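You operate a simulated robot arm through the tools that you are given. There is no shell and no other tool. Be economical: measure what you need, move in short steps, check, and stop when the job is done.

Carry out the task below with a simulated two-armed robot. There is one attempt and no reset: what you move stays moved.

Task
Shut the flasks cupboard door. Then shut the tubes drawer. Then switch the balance switch on. Then take the green cap and leave it on the back of the near bench. Then put two of the steel nuts from the top shelf of the store cart on the middle of the bench. Then open the steel drawer, put the steel disc on the top shelf of the store cart away in the inside of the drawer under the rack and shut the drawer again. Do these in the order given. Set down upright: green cap.

The check looks at the end state, three seconds after you hand in, the way a careful person would. Anything else that was tipped, shoved, dropped, spilled or broken makes it a failure. A push-on lid holds only when it is set on centred and level and pressed home; a screw cap is set on level and turned clockwise until tight.

Robot
Two 7-joint arms with vacuum grippers on one trunk, on a base that drives. Base frame: it is fixed to the floor where the robot stands at the start and does not move with it; the origin is under the middle of the robot, x ahead of it, y to its left, z up. Units: cm, degrees, N and s.
The left shoulder is at the start at [7, 17.4, 99.5], the right one opposite. With the tool pointing down near the work surface each hand reaches from about 34 to 80 cm from the robot's upright axis, wherever it stands, measured 20 degrees to its own side. Places, roughly: back of the near bench [-270, 220, 90]; balance switch [110, 50, 100]; flasks cupboard door [80, 20, 40]; green cap (10x10x19 cm) [210, 250, 90]; inside of the drawer under the rack [-470, 320, 70]; middle of the bench [-90, 120, 90]; steel disc (7x7x2 cm) [-50, 330, 80]; steel drawer [-460, 320, 70]; steel nut (5x4x3 cm) [-30, 350, 80]; tubes drawer [10, 60, 80]. Payload 3.5 kg a hand.
Tool frame (each hand has its own): the origin (TCP) lies in the middle of the cups' lips, and z points out of the cups. The gripper has 2 cups of 3.2 cm across, covering 3.2 by 8 cm (tool x, y); the bellows give 1 cm. With the vacuum on, a cup seals on a smooth face that it is pressed against (1 to 4 N); it does not hold porous or soft things. The pull reaches 76 N.
Orientation is told as [roll, pitch, yaw] about the base's x, y, z axes, in that order, counted from this pose: with the cups facing straight down, the tool's x points along the base's -x, its y along +y and its z along -z.

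Tools
- The arms move only by the tool servo_tool. It takes "left_increments", "right_increments" or both (then of equal length, played together; a hand with none holds still); each is a list of rows, each a list of 7 numbers: the shift along the tool's x, y, z in m, then the turn, a rotation vector about the tool's x, y, z in degrees, then the vacuum: 1 switches it on, -1 off. In form: [[tx, ty, tz, wx, wy, wz, valve], ...]. A call has 1 to 20 rows; each row is the pose to reach, as a shift and turn from the pose commanded when the call began, along the tool's axes at that moment. Rows are played at 5 a second. More than 5 cm and 8.6 degrees between two rows, or a gripper value outside its range, and nothing of the call is played. A pose out of reach is approached as far as the arm can. The call stops where the force on the tool passes 40 N (or 10 N more than at its start, if that is more) or the arm is blocked; 0.2 s more then pass. The pull builds up within a second once a cup has sealed. Time passes only in rows, and 0.2 s behind the last, so rows that repeat a pose give it time. The reply holds the time, the measured pose of the TCP, the force on the tool along the base axes and the pull of the vacuum, in the units named above and with some noise, with the torque about the TCP (base axes, N m) and any sound that the robot's microphone picked up.
- Cameras (640 x 400 px; columns grow to the right, rows downward): "scene" is now at [9.46, 8.05, 131.39]; the picture's right is [0.88, -0.48, 0.00], its down [-0.28, -0.50, -0.82] and it looks along [0.40, 0.72, -0.57] (base axes); focal length 214 px, centre (320, 200). "left" rides on the left gripper at [7.4, -1.9, -11] in its tool frame; the picture's right is [0.25, 0.97, 0.00], its down [-0.77, 0.20, -0.60] and it looks along [-0.58, 0.15, 0.80] (tool axes); focal length 218 px, centre (320, 200). "right" rides on the right gripper at [7.4, 1.9, -11] in its tool frame; the picture's right is [-0.25, 0.97, 0.00], its down [-0.77, -0.20, -0.60] and it looks along [-0.58, -0.15, 0.80] (tool axes); focal length 218 px, centre (320, 200).
- camera(camera): a new picture of that camera. The clock stands still meanwhile.
- lift_body(by): slides the trunk up (or, below 0, down) by that many cm; the arms and the scene camera ride with it, the base frame stays. It gives what a move gives, with no picture.
- roll_base(legs): drives the robot by 1 to 6 legs, each [ahead, turn to the left] in cm and degrees, along the robot's own axes; the way and the turn of a leg run together, so that a leg with both is an arc; at most 150 cm and 180 degrees a leg. The arms and the cameras ride along, it lands a little off, and it stops where it bumps. It gives what a move gives.
- head_to(pan, tilt): turns the head with the scene camera to pan (to the left, within 86 degrees either way) and tilt (down, from -29 to 69), counted from straight ahead of the robot. It gives what a move gives.
- point_at(camera, pixels): there is no depth. For up to 12 entries [column, row, z] of the newest picture of that camera ("zoom" is the newest enlarged one), the place [x, y] in the base frame at which the ray of that pixel passes the height z, good to about 0.2 cm. The clock stands still meanwhile.
- close_up(camera, box): a new picture of the part [left, top, right, bottom] of that camera's present view, enlarged. The clock stands still meanwhile.
- sign_off(): hands the job in; it is judged then, once.

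Work in short steps. Measure before you move; look again where a grasp or a placing could have gone wrong, and mend it. You have 131 turns and 162 pictures in all, those below and enlarged ones among them. Switch the vacuum off and draw the arms clear of the work before you hand the job in, unless the task says otherwise.

The tools are called as name(argument=value, ...) on one line, values as JSON. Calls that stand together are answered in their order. servo_tool: Moves the arms, as the interface text tells. Its arguments: {"type":"object","properties":{"left_increments":{"type":"array","items":{"type":"array","items":{"type":"number"}}},"right_increments":{"type":"array","items":{"type":"array","items":{"type":"number"}}}},"required":[]} The other tools are called the same way: lift_body (by) slides the trunk up or down; roll_base (legs) drives the base; head_to (pan, tilt) turns the head that bears the scene camera; camera (camera) takes a picture; point_at (camera, pixels) gives the place at which the rays of pixels pass given heights; close_up (camera, box) takes an enlarged picture of a part of a camera's view; sign_off () hands the job in.

At the start:

```text
time: 0.0
left_tcp_pos: [31.67, 47.24, 115.92]
left_orientation: [0.0, 0.1, 0.0]
left_force: [-0.5, 0.4, 0.0]
left_ft_torque: [-0.01, -0.01, 0.02]
left_pull: 0.1
right_tcp_pos: [45.72, 4.1, 116.28]
right_orientation: [0.0, 0.1, 0.0]
right_force: [0.5, 0.2, 0.0]
right_ft_torque: [0.01, 0.02, -0.03]
right_pull: 0.1
trunk travel left (down, up): [-49.1, 34.9]
robot x, y, heading: [0.23, 0.23, 0.0]
head pan, tilt: [61.2, 34.8]
```

scene: 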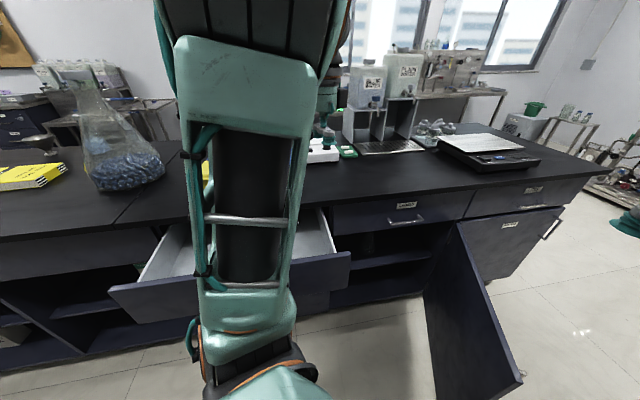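
right: 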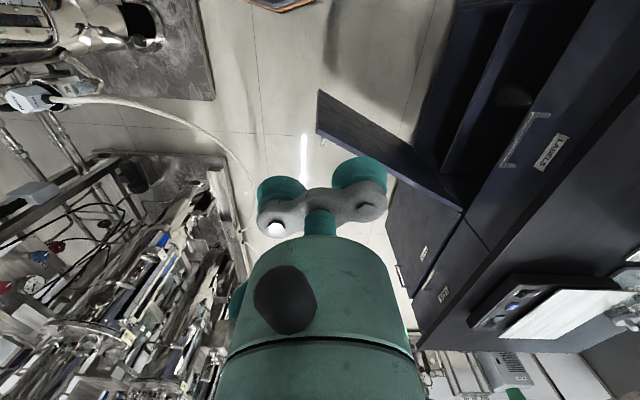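
left: 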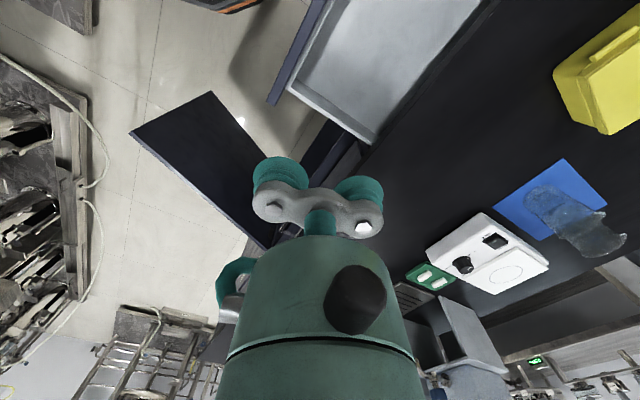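

First I measure the bench front, the door corners and the drawer in the scene picture, and look ahead with the head turned a little to the right.

point_at(camera="scene", pixels=[[458, 225, 70], [522, 378, 70], [110, 288, 85], [350, 253, 85], [335, 205, 90], [565, 208, 70], [604, 176, 90], [407, 205, 80]])

head_to(pan=20, tilt=40)

camera(camera="scene")

```text
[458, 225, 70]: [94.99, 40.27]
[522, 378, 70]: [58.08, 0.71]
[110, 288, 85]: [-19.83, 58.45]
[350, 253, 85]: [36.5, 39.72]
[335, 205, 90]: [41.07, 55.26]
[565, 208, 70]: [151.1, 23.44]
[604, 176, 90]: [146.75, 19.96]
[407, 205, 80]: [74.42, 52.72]
```

```text
time: 1.1
left_tcp_pos: [31.76, 47.29, 115.85]
left_orientation: [0.0, 0.0, 0.0]
left_force: [0.1, 0.8, 0.4]
left_ft_torque: [-0.02, 0.01, -0.02]
left_pull: 0.0
right_tcp_pos: [45.67, 4.2, 116.3]
right_orientation: [0.0, 0.0, 0.0]
right_force: [-0.9, 0.8, 1.3]
right_ft_torque: [0.02, -0.01, -0.04]
right_pull: 0.1
trunk travel left (down, up): [-49.1, 34.9]
robot x, y, heading: [-0.07, 0.19, -0.1]
head pan, tilt: [20.0, 40.0]
```

```text
158 pictures are left
```

scene: 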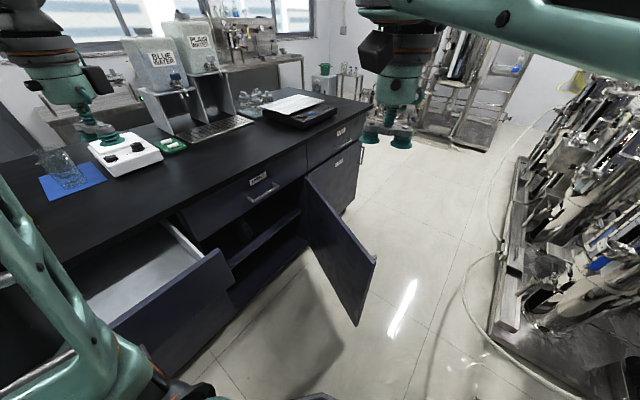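

The bench front runs about -18° to the base x axis; the flasks door hinges on its right side and stands open about 65°. I check free floor on the right before moving.

point_at(camera="scene", pixels=[[357, 325, 10], [376, 258, 70], [307, 178, 70], [505, 300, 0], [560, 390, 0], [510, 200, 0], [495, 240, 0], [265, 196, 78]])

head_to(pan=-50, tilt=40)

camera(camera="scene")

```text
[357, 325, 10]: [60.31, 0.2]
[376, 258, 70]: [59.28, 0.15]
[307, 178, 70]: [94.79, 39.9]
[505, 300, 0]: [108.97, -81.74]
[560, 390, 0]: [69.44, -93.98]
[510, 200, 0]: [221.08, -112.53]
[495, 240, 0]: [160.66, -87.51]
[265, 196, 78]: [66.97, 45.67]
```

```text
time: 2.5
left_tcp_pos: [31.81, 47.22, 115.93]
left_orientation: [0.1, 0.0, 0.0]
left_force: [1.3, -0.6, -0.3]
left_ft_torque: [-0.01, 0.0, 0.0]
left_pull: 0.0
right_tcp_pos: [45.76, 4.12, 116.37]
right_orientation: [0.0, 0.0, 0.0]
right_force: [0.8, -0.5, -0.6]
right_ft_torque: [-0.01, 0.02, -0.04]
right_pull: 0.2
trunk travel left (down, up): [-49.1, 34.9]
robot x, y, heading: [-0.29, 0.22, 0.1]
head pan, tilt: [-50.0, 40.0]
```

```text
157 pictures are left
```

scene: 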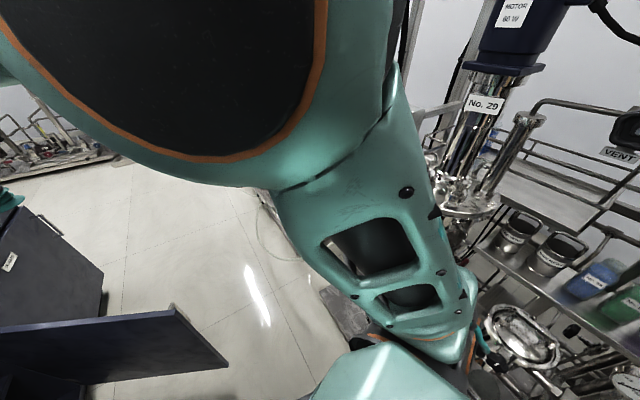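

I check the space to the right and to the left of the robot before turning.

head_to(pan=-86, tilt=50)

camera(camera="scene")

head_to(pan=86, tilt=30)

camera(camera="scene")

```text
time: 3.5
left_tcp_pos: [31.82, 47.21, 115.85]
left_orientation: [0.0, 0.0, 0.0]
left_force: [0.0, -0.5, -0.9]
left_ft_torque: [0.01, -0.03, -0.01]
left_pull: 0.1
right_tcp_pos: [45.63, 4.2, 116.22]
right_orientation: [0.1, 0.0, 0.0]
right_force: [-0.3, 1.4, 0.9]
right_ft_torque: [-0.02, -0.01, 0.02]
right_pull: 0.0
trunk travel left (down, up): [-49.1, 34.9]
robot x, y, heading: [0.09, -0.14, -0.2]
head pan, tilt: [-85.9, 50.0]
```

```text
156 pictures are left
```

scene: 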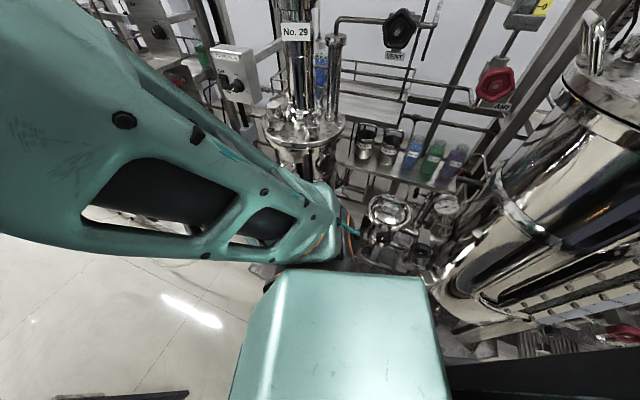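

```text
time: 6.1
left_tcp_pos: [31.8, 47.15, 115.82]
left_orientation: [-0.1, 0.0, 0.0]
left_force: [-0.1, 0.0, 0.4]
left_ft_torque: [0.0, 0.0, 0.01]
left_pull: 0.1
right_tcp_pos: [45.72, 4.07, 116.18]
right_orientation: [0.0, 0.0, 0.0]
right_force: [-1.1, -0.4, 0.3]
right_ft_torque: [-0.01, 0.02, -0.02]
right_pull: 0.0
trunk travel left (down, up): [-49.1, 34.9]
robot x, y, heading: [-0.15, 0.48, 0.1]
head pan, tilt: [85.9, 30.0]
```

```text
155 pictures are left
```

scene: 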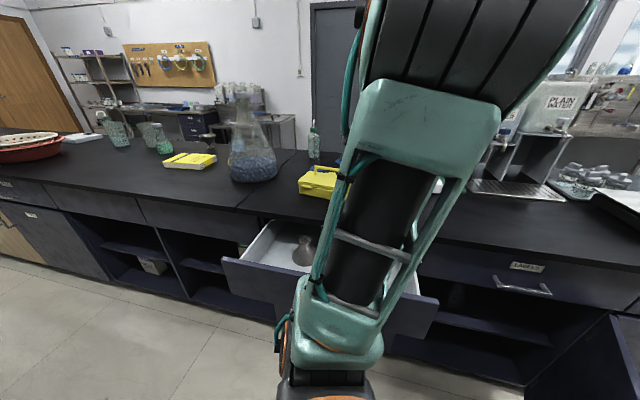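

Free floor lies to the left; I turn left, back up toward (30,-28), then face the bench squarely.

roll_base(legs=[[0, 137], [-41, 0], [0, -65.4]])

head_to(pan=-20, tilt=45)

camera(camera="scene")

```text
time: 13.4
left_tcp_pos: [-43.61, -20.04, 116.0]
left_orientation: [0.0, 0.2, 133.1]
left_force: [0.2, 0.5, 0.1]
left_ft_torque: [-0.07, 0.01, 0.0]
left_pull: 0.0
right_tcp_pos: [-20.91, 20.51, 118.23]
right_orientation: [3.0, -0.3, 132.6]
right_force: [-0.6, 1.4, 0.6]
right_ft_torque: [-0.03, 0.04, 0.02]
right_pull: 0.0
trunk travel left (down, up): [-49.1, 34.9]
robot x, y, heading: [12.65, -10.79, 127.5]
head pan, tilt: [85.9, 30.0]
stopped in leg 2: the robot was blocked; the commanded pose is now the measured one
```

```text
time: 15.3
left_tcp_pos: [-44.02, -20.4, 115.78]
left_orientation: [-0.1, 0.2, 133.2]
left_force: [1.1, 0.2, -0.6]
left_ft_torque: [-0.02, 0.02, -0.01]
left_pull: 0.2
right_tcp_pos: [-21.24, 20.02, 118.09]
right_orientation: [2.6, -0.6, 132.8]
right_force: [-0.6, -0.8, -0.1]
right_ft_torque: [0.01, -0.01, 0.01]
right_pull: 0.1
trunk travel left (down, up): [-49.1, 34.9]
robot x, y, heading: [12.76, -11.23, 127.6]
head pan, tilt: [-20.0, 45.0]
```

```text
154 pictures are left
```

scene: 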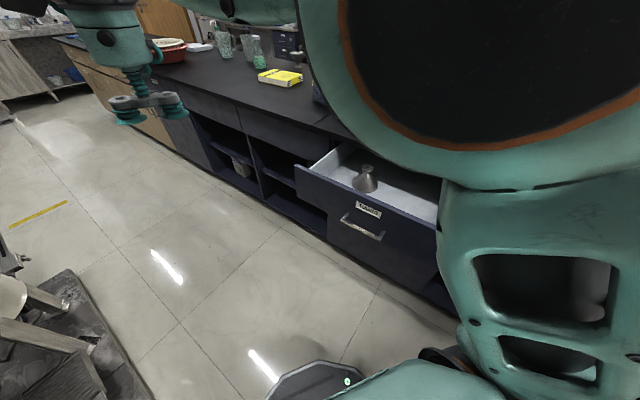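

The base was blocked, likely the right elbow touching something; I look to the right.

head_to(pan=-86, tilt=50)

camera(camera="scene")

camera(camera="right")

```text
time: 16.6
left_tcp_pos: [-43.81, -20.61, 115.77]
left_orientation: [-0.1, 0.2, 133.3]
left_force: [0.5, -0.2, -0.4]
left_ft_torque: [-0.01, 0.01, -0.03]
left_pull: 0.1
right_tcp_pos: [-21.37, 20.18, 118.0]
right_orientation: [2.6, -0.5, 132.7]
right_force: [0.7, -0.3, -0.3]
right_ft_torque: [-0.05, -0.01, -0.04]
right_pull: 0.2
trunk travel left (down, up): [-49.1, 34.9]
robot x, y, heading: [13.0, -11.06, 127.5]
head pan, tilt: [-85.9, 50.0]
```

```text
153 pictures are left
```

scene: 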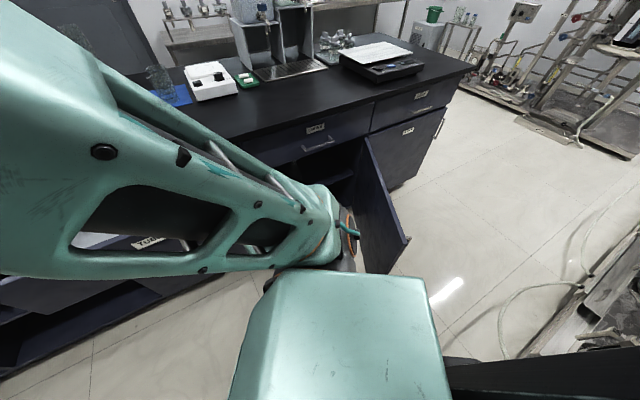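

```text
152 pictures are left
```

right: 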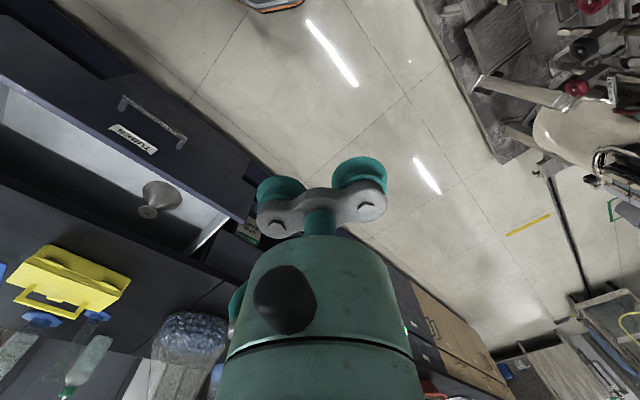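

The right elbow touched the inside of the door (free corner now at (408,238)). I raise the trunk so the elbows pass above the door, then continue.

point_at(camera="scene", pixels=[[408, 238, 70], [367, 138, 70]])

lift_body(by=32)

roll_base(legs=[[-24, 4], [0, -59.9]])

head_to(pan=-20, tilt=55)

camera(camera="scene")

```text
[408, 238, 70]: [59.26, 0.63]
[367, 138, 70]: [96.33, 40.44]
```

```text
time: 19.8
left_tcp_pos: [-43.84, -20.58, 147.84]
left_orientation: [-0.1, 0.2, 133.2]
left_force: [-0.7, -0.2, -0.2]
left_ft_torque: [-0.03, 0.03, 0.0]
left_pull: 0.0
right_tcp_pos: [-21.26, 20.1, 150.1]
right_orientation: [2.5, -0.5, 132.7]
right_force: [1.1, -0.1, -0.5]
right_ft_torque: [-0.02, 0.0, -0.01]
right_pull: 0.0
trunk travel left (down, up): [-81.1, 2.9]
robot x, y, heading: [12.49, -10.75, 127.4]
head pan, tilt: [-85.9, 50.0]
```

```text
time: 20.6
left_tcp_pos: [-43.84, -20.36, 147.72]
left_orientation: [-0.1, 0.1, 133.0]
left_force: [0.3, 0.6, -0.3]
left_ft_torque: [0.01, -0.01, 0.01]
left_pull: 0.1
right_tcp_pos: [-21.03, 20.22, 150.12]
right_orientation: [2.7, -0.6, 132.4]
right_force: [0.3, -0.3, 0.1]
right_ft_torque: [-0.02, -0.03, 0.01]
right_pull: 0.0
trunk travel left (down, up): [-81.1, 2.9]
robot x, y, heading: [12.57, -11.09, 127.5]
head pan, tilt: [-85.9, 50.0]
stopped in leg 1: the robot was blocked; the commanded pose is now the measured one
```

```text
time: 21.9
left_tcp_pos: [-43.79, -20.45, 147.83]
left_orientation: [-0.1, 0.1, 133.0]
left_force: [0.3, -0.6, 0.0]
left_ft_torque: [-0.02, 0.01, -0.01]
left_pull: 0.0
right_tcp_pos: [-20.79, 20.19, 150.31]
right_orientation: [2.6, -0.6, 132.4]
right_force: [0.2, -0.4, -0.4]
right_ft_torque: [0.04, -0.01, 0.01]
right_pull: 0.1
trunk travel left (down, up): [-81.1, 2.9]
robot x, y, heading: [12.86, -11.22, 127.5]
head pan, tilt: [-20.0, 55.0]
```

```text
151 pictures are left
```

scene: 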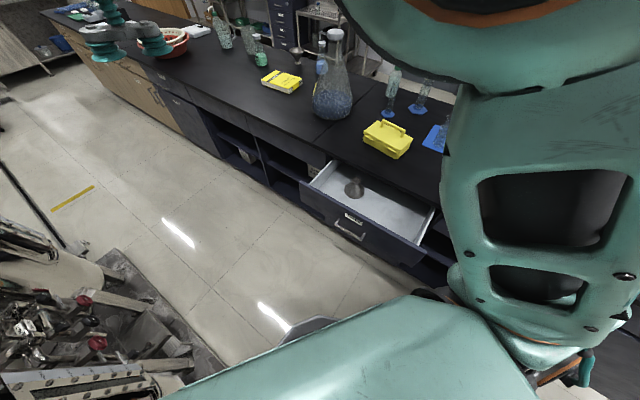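

Still blocked and the door has not moved, so I look at the base surroundings.

head_to(pan=-86, tilt=60)

camera(camera="scene")

head_to(pan=86, tilt=60)

camera(camera="scene")

```text
time: 23.3
left_tcp_pos: [-43.77, -20.48, 147.78]
left_orientation: [-0.1, 0.2, 133.0]
left_force: [-0.1, 0.1, 0.6]
left_ft_torque: [0.02, -0.01, -0.03]
left_pull: 0.2
right_tcp_pos: [-20.87, 20.12, 150.09]
right_orientation: [2.8, -0.5, 132.4]
right_force: [-0.3, -0.3, -0.6]
right_ft_torque: [-0.01, 0.01, 0.01]
right_pull: 0.1
trunk travel left (down, up): [-81.1, 2.9]
robot x, y, heading: [12.99, -11.15, 127.2]
head pan, tilt: [-85.9, 60.0]
```

```text
150 pictures are left
```

scene: 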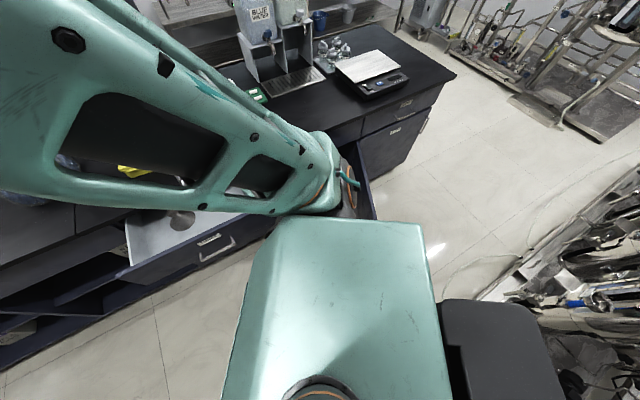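

```text
time: 25.9
left_tcp_pos: [-43.73, -20.43, 147.72]
left_orientation: [-0.2, 0.1, 133.0]
left_force: [0.0, -0.8, -0.6]
left_ft_torque: [0.02, 0.03, 0.0]
left_pull: 0.1
right_tcp_pos: [-20.8, 20.16, 150.23]
right_orientation: [2.6, -0.5, 132.4]
right_force: [0.0, 0.7, 0.1]
right_ft_torque: [-0.01, -0.02, -0.01]
right_pull: 0.0
trunk travel left (down, up): [-81.1, 2.9]
robot x, y, heading: [13.24, -11.48, 127.4]
head pan, tilt: [85.9, 60.0]
```

```text
149 pictures are left
```

scene: 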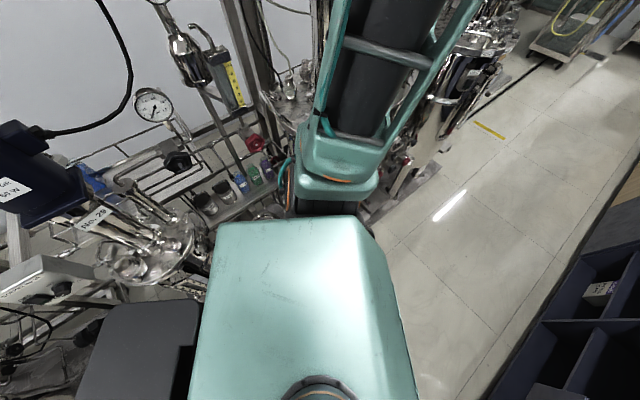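

The rear of the base touched the rig behind; the aisle is narrow. New plan: return near the origin heading ~25°, then hook the door's outer face with the right hand over the top edge and pull it shut.

roll_base(legs=[[16, 0], [0, -102]])

head_to(pan=-10, tilt=50)

camera(camera="scene")

```text
time: 31.6
left_tcp_pos: [5.79, 58.98, 147.71]
left_orientation: [0.0, 0.1, 31.0]
left_force: [-0.2, -0.7, -0.1]
left_ft_torque: [0.0, -0.01, -0.02]
left_pull: 0.1
right_tcp_pos: [40.78, 28.16, 150.06]
right_orientation: [2.7, -0.5, 30.4]
right_force: [0.0, 0.1, -0.2]
right_ft_torque: [0.0, 0.01, 0.0]
right_pull: 0.1
trunk travel left (down, up): [-81.1, 2.9]
robot x, y, heading: [3.13, 1.62, 25.2]
head pan, tilt: [85.9, 60.0]
```

```text
time: 33.4
left_tcp_pos: [5.98, 58.92, 147.75]
left_orientation: [-0.1, 0.1, 30.9]
left_force: [0.4, 0.2, -0.1]
left_ft_torque: [-0.04, 0.01, -0.05]
left_pull: 0.0
right_tcp_pos: [40.82, 28.18, 150.14]
right_orientation: [2.6, -0.5, 30.3]
right_force: [-0.1, -0.9, -0.5]
right_ft_torque: [-0.04, 0.01, -0.01]
right_pull: 0.0
trunk travel left (down, up): [-81.1, 2.9]
robot x, y, heading: [3.22, 1.91, 25.0]
head pan, tilt: [-10.0, 50.0]
```

```text
148 pictures are left
```

scene: 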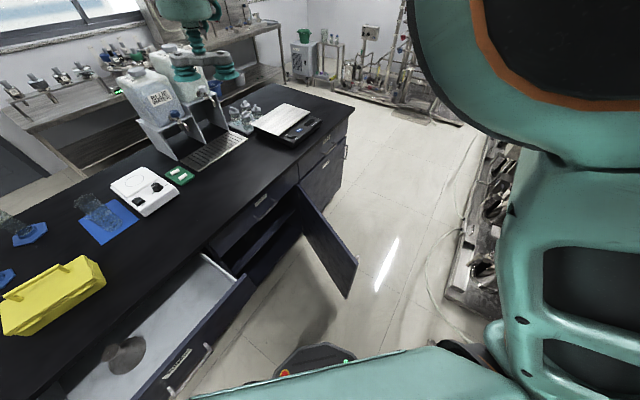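

The door is at (330,230), robot near (3,2). I carry the right hand, still high, to above the outer side of the door's free end, about (70.5,0.5).

servo_tool(right_increments=[[-0.013, -0.043, 0, 0, 0, -1, 0], [-0.026, -0.086, 0, 0, 0, -2, 0], [-0.039, -0.13, 0, 0, 0, -3, 0], [-0.052, -0.173, 0, 0, 0, -4, 0], [-0.064, -0.216, 0, 0, 0, -5, 0], [-0.077, -0.259, 0, 0, 0, -7, 0], [-0.09, -0.303, 0, 0, 0, -8, 0], [-0.103, -0.346, 0, 0, 0, -9, 0], [-0.116, -0.389, 0, 0, 0, -10, 0], [-0.116, -0.389, 0, 0, 0, -10, 0]])

camera(camera="right")

```text
time: 35.6
left_tcp_pos: [5.83, 59.05, 147.78]
left_orientation: [-0.1, 0.1, 30.9]
left_force: [-0.4, 0.6, 0.4]
left_ft_torque: [0.0, -0.05, -0.01]
left_pull: 0.1
right_tcp_pos: [70.33, 0.35, 148.48]
right_orientation: [2.6, -1.0, 40.3]
right_force: [-0.6, 0.3, -1.5]
right_ft_torque: [-0.01, -0.01, 0.04]
right_pull: 0.1
trunk travel left (down, up): [-81.1, 2.9]
robot x, y, heading: [3.35, 1.63, 25.2]
head pan, tilt: [-10.0, 50.0]
```

```text
147 pictures are left
```

right: 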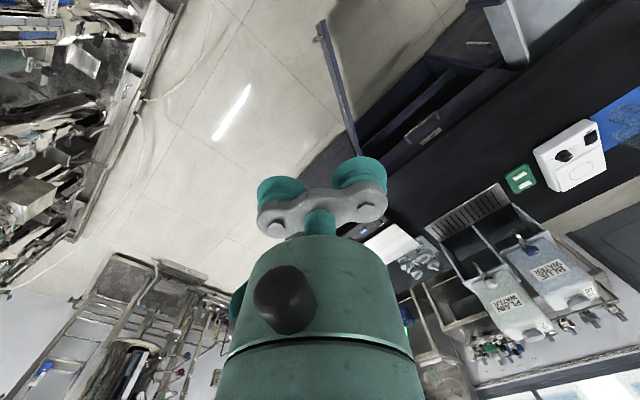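

The right hand is over the outer side of the door. I lower the trunk to about its starting height, then lower the arm itself.

lift_body(by=-35)

servo_tool(right_increments=[[0, 0, 0.045, 0, 0, 0, 0], [0, 0, 0.09, 0, 0, 0, 0], [0, 0, 0.135, 0, 0, 0, 0], [0, 0, 0.18, 0, 0, 0, 0], [0, 0, 0.225, 0, 0, 0, 0], [0, 0, 0.27, 0, 0, 0, 0], [0, 0, 0.315, 0, 0, 0, 0], [0, 0, 0.315, 0, 0, 0, 0]])

camera(camera="right")

camera(camera="scene")

```text
time: 39.0
left_tcp_pos: [5.84, 58.95, 112.89]
left_orientation: [-0.1, 0.2, 30.9]
left_force: [-0.4, -0.2, 0.3]
left_ft_torque: [-0.03, 0.01, -0.04]
left_pull: 0.1
right_tcp_pos: [70.46, 0.44, 113.26]
right_orientation: [2.6, -1.1, 40.3]
right_force: [-0.1, 0.6, -0.6]
right_ft_torque: [0.03, -0.01, -0.03]
right_pull: 0.0
trunk travel left (down, up): [-46.1, 37.9]
robot x, y, heading: [3.31, 1.36, 25.2]
head pan, tilt: [-10.0, 50.0]
```

```text
time: 40.8
left_tcp_pos: [5.7, 58.98, 112.77]
left_orientation: [-0.1, 0.1, 30.9]
left_force: [-1.1, 0.3, 0.5]
left_ft_torque: [0.05, -0.04, 0.04]
left_pull: 0.1
right_tcp_pos: [69.95, 1.87, 81.97]
right_orientation: [2.5, -1.1, 40.3]
right_force: [-0.5, 0.0, 0.4]
right_ft_torque: [0.0, -0.03, -0.01]
right_pull: 0.0
trunk travel left (down, up): [-46.1, 37.9]
robot x, y, heading: [3.39, 1.99, 24.8]
head pan, tilt: [-10.0, 50.0]
```

```text
146 pictures are left
```

right: 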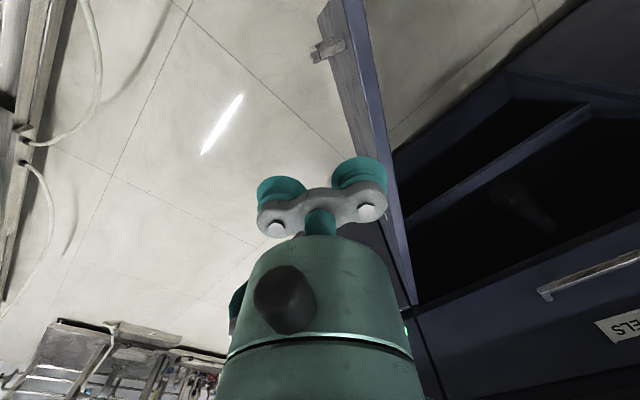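

```text
145 pictures are left
```

scene: 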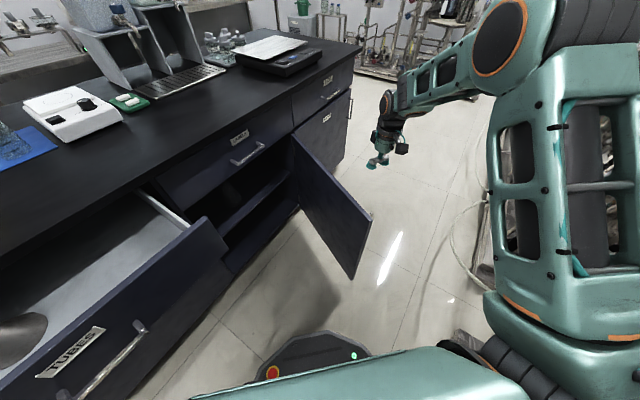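

Door top edge passes at about column 385 beside the right cup, and a handle sits near the free edge at (325,50). I step 3 cm outward and 3 cm toward the hinge, then go down to z≈57.

servo_tool(right_increments=[[-0.03, -0.03, 0, 0, 0, 0, 0], [-0.03, -0.03, 0.05, 0, 0, 0, 0], [-0.03, -0.03, 0.1, 0, 0, 0, 0], [-0.03, -0.03, 0.15, 0, 0, 0, 0], [-0.03, -0.03, 0.2, 0, 0, 0, 0], [-0.03, -0.03, 0.25, 0, 0, 0, 0], [-0.03, -0.03, 0.25, 0, 0, 0, 0]])

camera(camera="right")

camera(camera="scene")

```text
time: 42.4
left_tcp_pos: [5.86, 58.91, 112.7]
left_orientation: [-0.1, 0.1, 31.0]
left_force: [-0.2, 0.3, 0.3]
left_ft_torque: [-0.02, 0.01, -0.01]
left_pull: 0.0
right_tcp_pos: [73.67, 2.74, 56.89]
right_orientation: [2.5, -1.0, 40.3]
right_force: [0.5, 0.9, -0.6]
right_ft_torque: [0.01, -0.01, 0.02]
right_pull: 0.2
trunk travel left (down, up): [-46.1, 37.9]
robot x, y, heading: [3.11, 1.59, 25.2]
head pan, tilt: [-10.0, 50.0]
```

```text
144 pictures are left
```

right: 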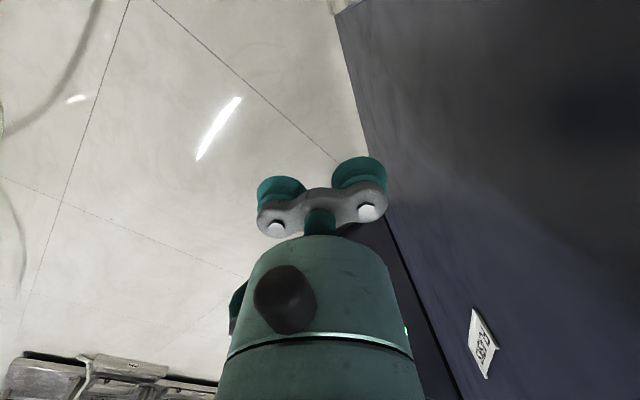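

```text
143 pictures are left
```

scene: 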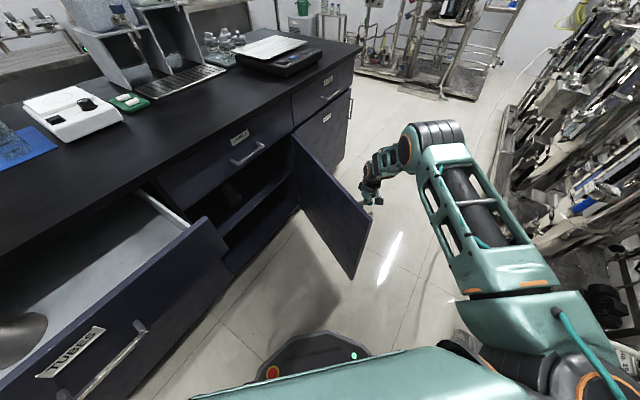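

The hand is outside the outer face (cups about 5 cm off, column 385). I sweep it in an arc around the hinge, closing the door by about half.

servo_tool(right_increments=[[0.0129, 0.0435, 0, 0, 0, 6, 0], [0.0212, 0.0882, 0, 0, 0, 12, 0], [0.0248, 0.1335, 0, 0, 0, 18, 0], [0.0236, 0.1788, 0, 0, 0, 24, 0], [0.0177, 0.2239, 0, 0, 0, 30, 0], [0.0071, 0.2681, 0, 0, 0, 36, 0], [0.0071, 0.2681, 0, 0, 0, 36, 0]])

camera(camera="scene")

```text
time: 44.0
left_tcp_pos: [5.9, 58.94, 112.88]
left_orientation: [0.0, 0.1, 30.9]
left_force: [0.7, 0.6, 0.6]
left_ft_torque: [0.03, 0.02, 0.02]
left_pull: 0.0
right_tcp_pos: [55.93, 22.72, 57.94]
right_orientation: [2.6, 0.7, 4.2]
right_force: [-0.9, 0.1, -0.1]
right_ft_torque: [0.0, 0.02, -0.01]
right_pull: 0.1
trunk travel left (down, up): [-46.1, 37.9]
robot x, y, heading: [2.64, 0.99, 25.1]
head pan, tilt: [-10.0, 50.0]
```

```text
142 pictures are left
```

scene: 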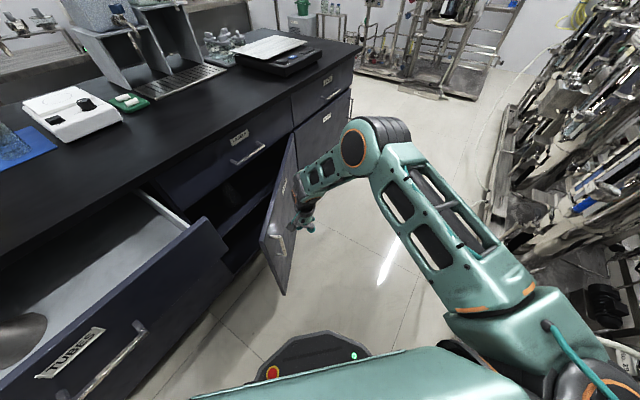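

The door is now about 35° open. I back off slightly and tilt the tool toward the bench (about the tool's x) so the cups face the door for the final push.

servo_tool(right_increments=[[0, -0.03, 0, 0, 0, 0, 0], [0, -0.06, 0, -8, 0, 0, 0], [0, -0.07, 0, -16, 0, 0, 0], [0, -0.08, 0, -24, 0, 0, 0], [0, -0.09, 0, -32, 0, 0, 0], [0, -0.1, 0, -40, 0, 0, 0], [0, -0.1, 0, -48, 0, 0, 0], [0, -0.1, 0, -56, 0, 0, 0], [0, -0.1, 0, -64, 0, 0, 0], [0, -0.1, 0, -70, 0, 0, 0], [0, -0.1, 0, -70, 0, 0, 0]])

camera(camera="scene")

camera(camera="right")

```text
time: 46.4
left_tcp_pos: [5.92, 59.08, 112.78]
left_orientation: [-0.1, 0.1, 30.9]
left_force: [0.2, -0.3, 0.5]
left_ft_torque: [0.03, -0.02, 0.03]
left_pull: 0.0
right_tcp_pos: [56.67, 12.69, 57.55]
right_orientation: [72.7, 0.7, 4.3]
right_force: [0.5, 1.4, -0.5]
right_ft_torque: [0.03, 0.0, 0.0]
right_pull: 0.1
trunk travel left (down, up): [-46.1, 37.9]
robot x, y, heading: [2.98, 1.55, 25.1]
head pan, tilt: [-10.0, 50.0]
```

```text
141 pictures are left
```

scene: 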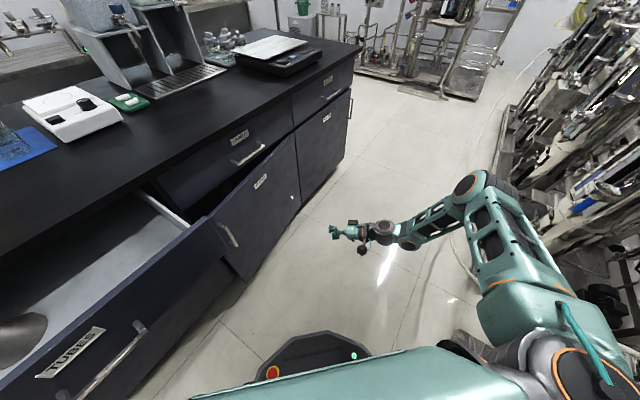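

```text
140 pictures are left
```

right: 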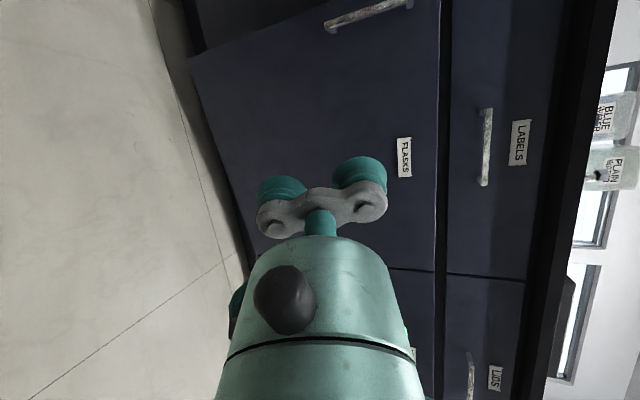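

The door is nearly closed. I push straight along the tool axis until the door is home.

servo_tool(right_increments=[[0, 0, 0.04, 0, 0, 0, 0], [0, 0, 0.08, 0, 0, 0, 0], [0, 0, 0.12, 0, 0, 0, 0], [0, 0, 0.16, 0, 0, 0, 0], [0, 0, 0.2, 0, 0, 0, 0], [0, 0, 0.23, 0, 0, 0, 0], [0, 0, 0.26, 0, 0, 0, 0], [0, 0, 0.29, 0, 0, 0, 0], [0, 0, 0.31, 0, 0, 0, 0], [0, 0, 0.33, 0, 0, 0, 0], [0, 0, 0.35, 0, 0, 0, 0], [0, 0, 0.36, 0, 0, 0, 0], [0, 0, 0.37, 0, 0, 0, 0], [0, 0, 0.38, 0, 0, 0, 0], [0, 0, 0.39, 0, 0, 0, 0]])

camera(camera="scene")

camera(camera="right")

```text
time: 49.6
left_tcp_pos: [5.9, 59.03, 112.83]
left_orientation: [-0.1, 0.2, 30.9]
left_force: [0.6, 0.9, -0.1]
left_ft_torque: [-0.03, 0.01, 0.0]
left_pull: 0.0
right_tcp_pos: [51.51, 45.09, 49.67]
right_orientation: [72.7, 0.7, 4.3]
right_force: [0.3, -0.3, 0.4]
right_ft_torque: [0.02, -0.01, 0.01]
right_pull: 0.0
right hand out of reach, approached as far as the arm can: row 9, 10, 11, 12, 13, 14, 15
trunk travel left (down, up): [-46.1, 37.9]
robot x, y, heading: [3.01, 1.56, 25.0]
head pan, tilt: [-10.0, 50.0]
```

```text
139 pictures are left
```

scene: 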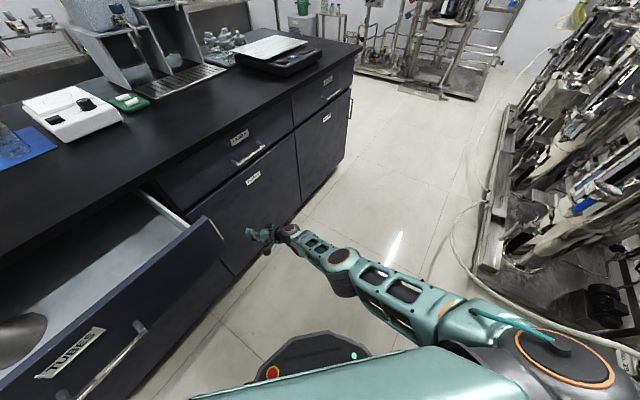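

```text
138 pictures are left
```

right: 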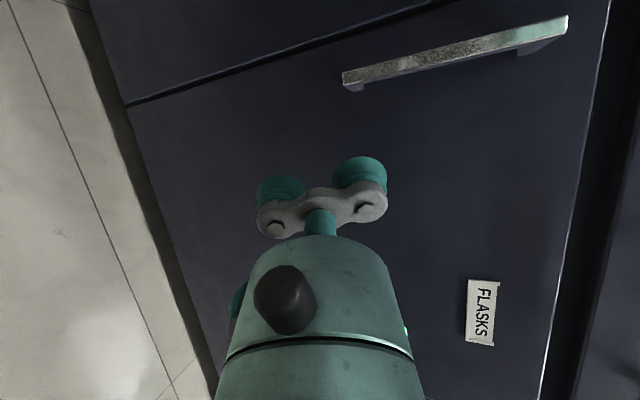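

The door looks shut, but my hand ran out of reach before touching. I back off, drive 8 cm forward and press once to be sure.

servo_tool(right_increments=[[0, 0, -0.04, 0, 0, 0, 0], [0, 0, -0.08, 0, 0, 0, 0]])

roll_base(legs=[[8, 0]])

servo_tool(right_increments=[[0, 0, 0.03, 0, 0, 0, 0], [0, 0, 0.05, 0, 0, 0, 0], [0, 0, 0.06, 0, 0, 0, 0], [0, 0, 0.07, 0, 0, 0, 0], [0, 0, 0.08, 0, 0, 0, 0], [0, 0, 0.09, 0, 0, 0, 0], [0, 0, 0.1, 0, 0, 0, 0], [0, 0, 0.11, 0, 0, 0, 0], [0, 0, 0.12, 0, 0, 0, 0], [0, 0, 0.13, 0, 0, 0, 0]])

camera(camera="right")

```text
time: 50.2
left_tcp_pos: [5.8, 59.01, 112.8]
left_orientation: [-0.1, 0.1, 31.0]
left_force: [-0.1, -0.5, -0.1]
left_ft_torque: [0.03, 0.01, -0.01]
left_pull: 0.1
right_tcp_pos: [52.01, 37.35, 52.14]
right_orientation: [72.7, 0.7, 4.3]
right_force: [-0.4, 0.4, -1.4]
right_ft_torque: [0.03, -0.02, -0.02]
right_pull: 0.1
trunk travel left (down, up): [-46.1, 37.9]
robot x, y, heading: [3.23, 1.58, 25.5]
head pan, tilt: [-10.0, 50.0]
```

```text
time: 51.2
left_tcp_pos: [13.17, 62.57, 112.68]
left_orientation: [-0.1, 0.1, 30.9]
left_force: [0.3, 0.2, 0.4]
left_ft_torque: [-0.01, 0.01, -0.05]
left_pull: 0.0
right_tcp_pos: [59.43, 40.81, 52.06]
right_orientation: [72.6, 0.7, 4.2]
right_force: [0.3, -0.6, -0.4]
right_ft_torque: [0.01, 0.01, 0.01]
right_pull: 0.0
trunk travel left (down, up): [-46.1, 37.9]
robot x, y, heading: [10.08, 5.17, 25.2]
head pan, tilt: [-10.0, 50.0]
```

```text
time: 53.4
left_tcp_pos: [12.97, 62.48, 112.85]
left_orientation: [-0.2, 0.1, 30.9]
left_force: [-0.4, 0.7, -0.1]
left_ft_torque: [-0.02, -0.01, -0.02]
left_pull: 0.1
right_tcp_pos: [58.08, 49.27, 49.94]
right_orientation: [72.6, 0.7, 4.3]
right_force: [0.1, 0.3, 0.4]
right_ft_torque: [0.0, 0.02, -0.01]
right_pull: 0.2
right hand out of reach, approached as far as the arm can: row 6, 7, 8, 9, 10
trunk travel left (down, up): [-46.1, 37.9]
robot x, y, heading: [10.62, 4.95, 25.2]
head pan, tilt: [-10.0, 50.0]
```

```text
137 pictures are left
```

right: 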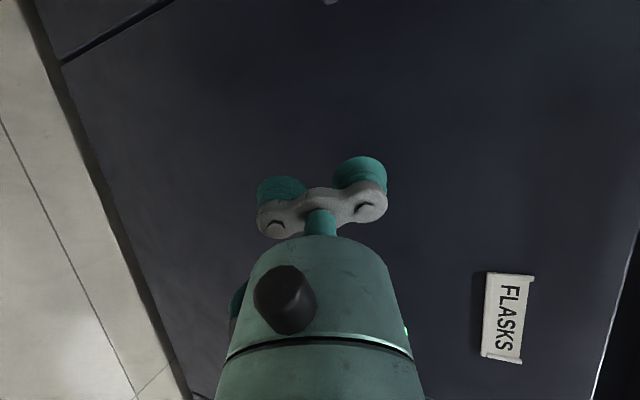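

No contact yet at v≈65, while the hinge measured v≈68, so the door seems flush. I verify with an enlarged view.

close_up(camera="scene", box=[120, 60, 380, 300])

```text
1.67 times, centred on (250, 180) of scene
```

zoom: 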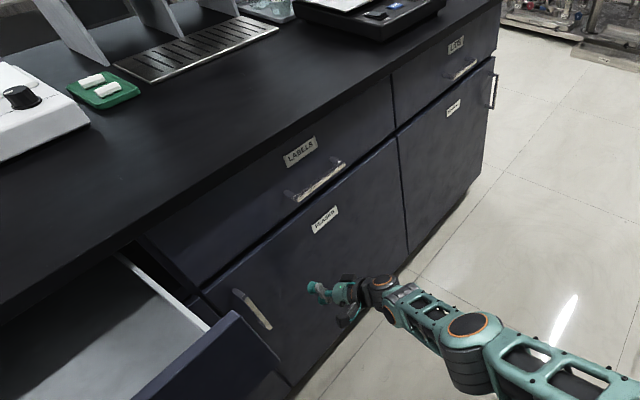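

It looks nearly flush; I still press once, after a further 5 cm forward.

servo_tool(right_increments=[[0, 0, -0.04, 0, 0, 0, 0]])

roll_base(legs=[[6, 0]])

servo_tool(right_increments=[[0, 0, 0.01, 0, 0, 0, 0], [0, 0, 0.02, 0, 0, 0, 0], [0, 0, 0.03, 0, 0, 0, 0], [0, 0, 0.035, 0, 0, 0, 0], [0, 0, 0.04, 0, 0, 0, 0], [0, 0, 0.045, 0, 0, 0, 0], [0, 0, 0.05, 0, 0, 0, 0], [0, 0, 0.055, 0, 0, 0, 0], [0, 0, 0.06, 0, 0, 0, 0], [0, 0, 0.065, 0, 0, 0, 0], [0, 0, 0.07, 0, 0, 0, 0]])

close_up(camera="scene", box=[80, 60, 380, 300])

```text
time: 53.8
left_tcp_pos: [13.2, 62.1, 112.87]
left_orientation: [0.1, 0.1, 30.8]
left_force: [0.6, -1.1, 0.3]
left_ft_torque: [0.01, 0.01, 0.02]
left_pull: 0.0
right_tcp_pos: [58.55, 45.35, 51.0]
right_orientation: [72.6, 0.7, 4.2]
right_force: [-0.2, -0.2, 0.5]
right_ft_torque: [-0.03, -0.01, 0.0]
right_pull: 0.0
trunk travel left (down, up): [-46.1, 37.9]
robot x, y, heading: [10.39, 5.21, 25.2]
head pan, tilt: [-10.0, 50.0]
```

```text
time: 54.8
left_tcp_pos: [18.61, 64.94, 112.79]
left_orientation: [-0.1, 0.4, 31.0]
left_force: [-0.2, 0.4, -0.4]
left_ft_torque: [0.02, 0.04, 0.02]
left_pull: 0.0
right_tcp_pos: [63.87, 47.99, 50.86]
right_orientation: [72.6, 0.8, 4.2]
right_force: [-0.2, 0.3, -1.0]
right_ft_torque: [0.03, 0.01, 0.01]
right_pull: 0.2
trunk travel left (down, up): [-46.1, 37.9]
robot x, y, heading: [15.91, 7.68, 25.3]
head pan, tilt: [-10.0, 50.0]
```

```text
time: 57.2
left_tcp_pos: [18.45, 64.88, 112.8]
left_orientation: [-0.2, 0.2, 30.9]
left_force: [-0.5, -0.2, 0.1]
left_ft_torque: [0.0, -0.02, -0.04]
left_pull: 0.1
right_tcp_pos: [62.57, 53.03, 50.12]
right_orientation: [72.5, 0.8, 4.3]
right_force: [0.3, -0.6, -0.3]
right_ft_torque: [-0.01, -0.01, 0.03]
right_pull: 0.0
right hand out of reach, approached as far as the arm can: row 6, 7, 8, 9, 10, 11
trunk travel left (down, up): [-46.1, 37.9]
robot x, y, heading: [16.02, 7.48, 25.6]
head pan, tilt: [-10.0, 50.0]
```

```text
1.67 times, centred on (230, 180) of scene
```

zoom: 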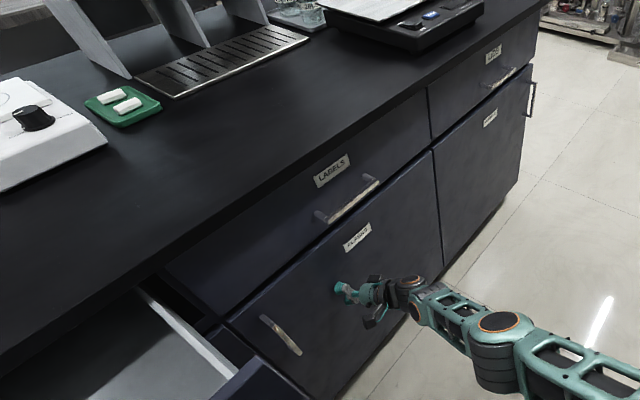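

Still no contact at v=70; I advance another 5 cm and press.

servo_tool(right_increments=[[0, 0, -0.03, 0, 0, 0, 0]])

roll_base(legs=[[5, 0]])

servo_tool(right_increments=[[0, 0, 0.01, 0, 0, 0, 0], [0, 0, 0.02, 0, 0, 0, 0], [0, 0, 0.025, 0, 0, 0, 0], [0, 0, 0.03, 0, 0, 0, 0], [0, 0, 0.035, 0, 0, 0, 0], [0, 0, 0.04, 0, 0, 0, 0], [0, 0, 0.045, 0, 0, 0, 0], [0, 0, 0.05, 0, 0, 0, 0], [0, 0, 0.055, 0, 0, 0, 0]])

camera(camera="right")

```text
time: 57.6
left_tcp_pos: [18.78, 64.56, 113.04]
left_orientation: [0.4, 0.3, 30.9]
left_force: [-0.2, -1.4, 0.3]
left_ft_torque: [0.06, 0.03, 0.0]
left_pull: 0.0
right_tcp_pos: [63.1, 49.97, 51.01]
right_orientation: [72.7, 0.7, 4.3]
right_force: [1.3, -0.4, 0.7]
right_ft_torque: [0.05, 0.0, 0.02]
right_pull: 0.0
trunk travel left (down, up): [-46.1, 37.9]
robot x, y, heading: [16.08, 8.16, 25.3]
head pan, tilt: [-10.0, 50.0]
```

```text
time: 58.5
left_tcp_pos: [23.01, 67.12, 112.75]
left_orientation: [0.0, 0.3, 30.8]
left_force: [-0.2, 0.5, 0.4]
left_ft_torque: [-0.04, 0.05, 0.01]
left_pull: 0.1
right_tcp_pos: [67.54, 52.33, 50.99]
right_orientation: [72.7, 0.9, 4.4]
right_force: [-0.6, -1.0, 0.9]
right_ft_torque: [0.0, 0.0, -0.03]
right_pull: 0.1
trunk travel left (down, up): [-46.1, 37.9]
robot x, y, heading: [20.57, 9.91, 25.2]
head pan, tilt: [-10.0, 50.0]
```

```text
time: 59.0
left_tcp_pos: [22.95, 66.85, 112.86]
left_orientation: [0.0, 0.1, 30.9]
left_force: [0.4, -0.3, 0.1]
left_ft_torque: [-0.03, 0.03, 0.06]
left_pull: 0.1
right_tcp_pos: [67.38, 53.07, 50.72]
right_orientation: [72.8, 0.7, 4.5]
right_force: [-8.9, -19.7, 8.1]
right_ft_torque: [0.71, -0.46, -0.35]
right_pull: 0.0
trunk travel left (down, up): [-46.1, 37.9]
robot x, y, heading: [20.17, 9.46, 25.1]
head pan, tilt: [-10.0, 50.0]
stopped in row 2 (right hand): the force on the tool passed its limit at 57 N (the readings are from after the stop); the commanded pose is now the measured one
```

```text
134 pictures are left
```

right: 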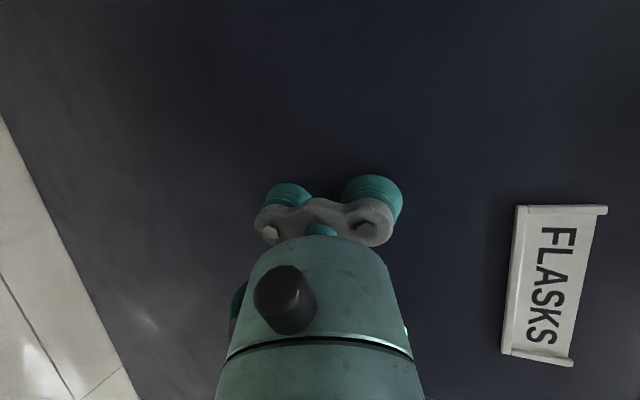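

Firm contact (57 N): the flasks door is shut. I draw the hand back, raise the trunk so the arms pass above the open drawer, back up and face the bench.

servo_tool(right_increments=[[0, 0, -0.04, 0, 0, 0, 0], [0, 0, -0.09, 0, 0, 0, 0], [0, 0, -0.14, 0, 0, 0, 0], [0, 0, -0.19, 0, 0, 0, 0], [0, 0, -0.24, 0, 0, 0, 0], [0, 0, -0.29, 0, 0, 0, 0], [0, 0, -0.34, 0, 0, 0, 0]])

lift_body(by=37)

roll_base(legs=[[-22, 0], [0, 46.5]])

head_to(pan=-5, tilt=50)

camera(camera="scene")

```text
time: 60.6
left_tcp_pos: [22.97, 67.01, 112.79]
left_orientation: [-0.2, 0.2, 30.9]
left_force: [-0.4, 0.1, 0.1]
left_ft_torque: [0.03, -0.02, -0.01]
left_pull: 0.2
right_tcp_pos: [69.84, 20.55, 60.78]
right_orientation: [72.7, 0.7, 4.4]
right_force: [-0.1, -0.8, 0.2]
right_ft_torque: [0.03, 0.02, 0.02]
right_pull: 0.0
trunk travel left (down, up): [-46.1, 37.9]
robot x, y, heading: [20.47, 9.85, 25.2]
head pan, tilt: [-10.0, 50.0]
```

```text
time: 64.2
left_tcp_pos: [23.08, 67.02, 149.79]
left_orientation: [-0.1, 0.2, 30.9]
left_force: [-0.3, -0.6, -1.4]
left_ft_torque: [0.0, 0.0, -0.02]
left_pull: 0.0
right_tcp_pos: [70.02, 20.58, 97.76]
right_orientation: [72.6, 0.7, 4.5]
right_force: [-0.4, 0.0, -0.4]
right_ft_torque: [-0.01, -0.04, 0.01]
right_pull: 0.2
trunk travel left (down, up): [-83.1, 0.9]
robot x, y, heading: [20.29, 9.47, 25.0]
head pan, tilt: [-10.0, 50.0]
```

```text
time: 68.0
left_tcp_pos: [-39.07, 41.95, 149.85]
left_orientation: [0.0, 0.2, 77.4]
left_force: [-0.9, 0.1, 0.2]
left_ft_torque: [0.02, -0.02, -0.03]
left_pull: 0.0
right_tcp_pos: [26.75, 44.16, 97.71]
right_orientation: [72.6, 0.7, 50.9]
right_force: [0.6, -0.7, 0.1]
right_ft_torque: [-0.04, 0.0, 0.0]
right_pull: 0.1
trunk travel left (down, up): [-83.1, 0.9]
robot x, y, heading: [0.31, 0.5, 71.5]
head pan, tilt: [-10.0, 50.0]
```

```text
time: 68.7
left_tcp_pos: [-39.23, 41.99, 149.83]
left_orientation: [-0.1, 0.2, 77.3]
left_force: [0.4, 0.0, 0.4]
left_ft_torque: [-0.05, 0.01, 0.03]
left_pull: 0.1
right_tcp_pos: [26.76, 44.09, 97.83]
right_orientation: [72.6, 0.7, 50.9]
right_force: [-0.1, -0.7, -0.4]
right_ft_torque: [0.01, -0.02, 0.01]
right_pull: 0.1
trunk travel left (down, up): [-83.1, 0.9]
robot x, y, heading: [0.67, 0.47, 71.4]
head pan, tilt: [-5.0, 50.0]
```

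```text
133 pictures are left
```

scene: 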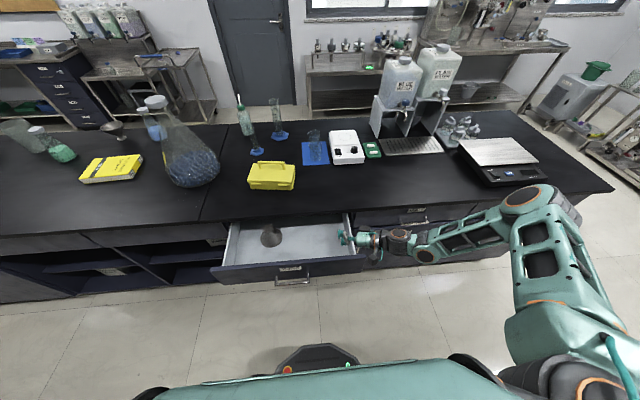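

The drawer (front top edge around rows 257–270) is open. I swing the right hand to point at the bench, back at u≈5, v≈40, and check the drawer front's position.

point_at(camera="scene", pixels=[[212, 268, 82], [366, 258, 82], [293, 283, 72], [310, 278, 72], [275, 284, 72], [407, 219, 78], [430, 220, 72]])

servo_tool(right_increments=[[0.013, 0.001, 0.003, 0, -7.4, 2.3, 0], [0.027, 0.002, 0.005, 0, -14.8, 4.6, 0], [0.04, 0.003, 0.008, 0, -22.3, 7, 0], [0.053, 0.003, 0.011, 0, -29.7, 9.3, 0], [0.067, 0.004, 0.013, 0, -37.1, 11.6, 0], [0.08, 0.005, 0.016, 0, -44.5, 13.9, 0], [0.093, 0.006, 0.019, 0, -52, 16.3, 0], [0.107, 0.007, 0.021, 0, -59.4, 18.6, 0], [0.12, 0.0075, 0.024, 0, -66.8, 20.9, 0], [0.12, 0.0075, 0.024, 0, -66.8, 20.9, 0]])

camera(camera="scene")

```text
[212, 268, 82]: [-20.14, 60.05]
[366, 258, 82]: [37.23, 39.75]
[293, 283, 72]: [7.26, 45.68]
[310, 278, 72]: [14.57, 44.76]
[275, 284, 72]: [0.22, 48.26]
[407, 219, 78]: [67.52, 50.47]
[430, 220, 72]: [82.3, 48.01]
```

```text
time: 70.9
left_tcp_pos: [-39.04, 42.05, 149.74]
left_orientation: [0.1, 0.2, 77.5]
left_force: [0.3, 0.7, 0.5]
left_ft_torque: [-0.01, 0.0, -0.02]
left_pull: 0.0
right_tcp_pos: [17.32, 36.35, 97.89]
right_orientation: [72.0, 0.2, -19.2]
right_force: [1.1, -0.3, -0.9]
right_ft_torque: [-0.04, -0.02, -0.01]
right_pull: 0.1
trunk travel left (down, up): [-83.1, 0.9]
robot x, y, heading: [0.45, 0.66, 71.4]
head pan, tilt: [-5.0, 50.0]
```

```text
132 pictures are left
```

scene: 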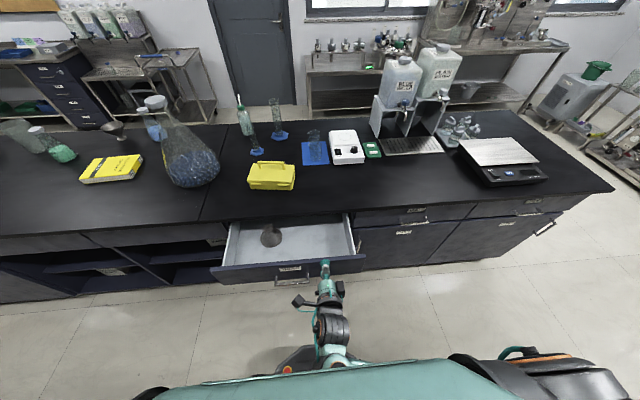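

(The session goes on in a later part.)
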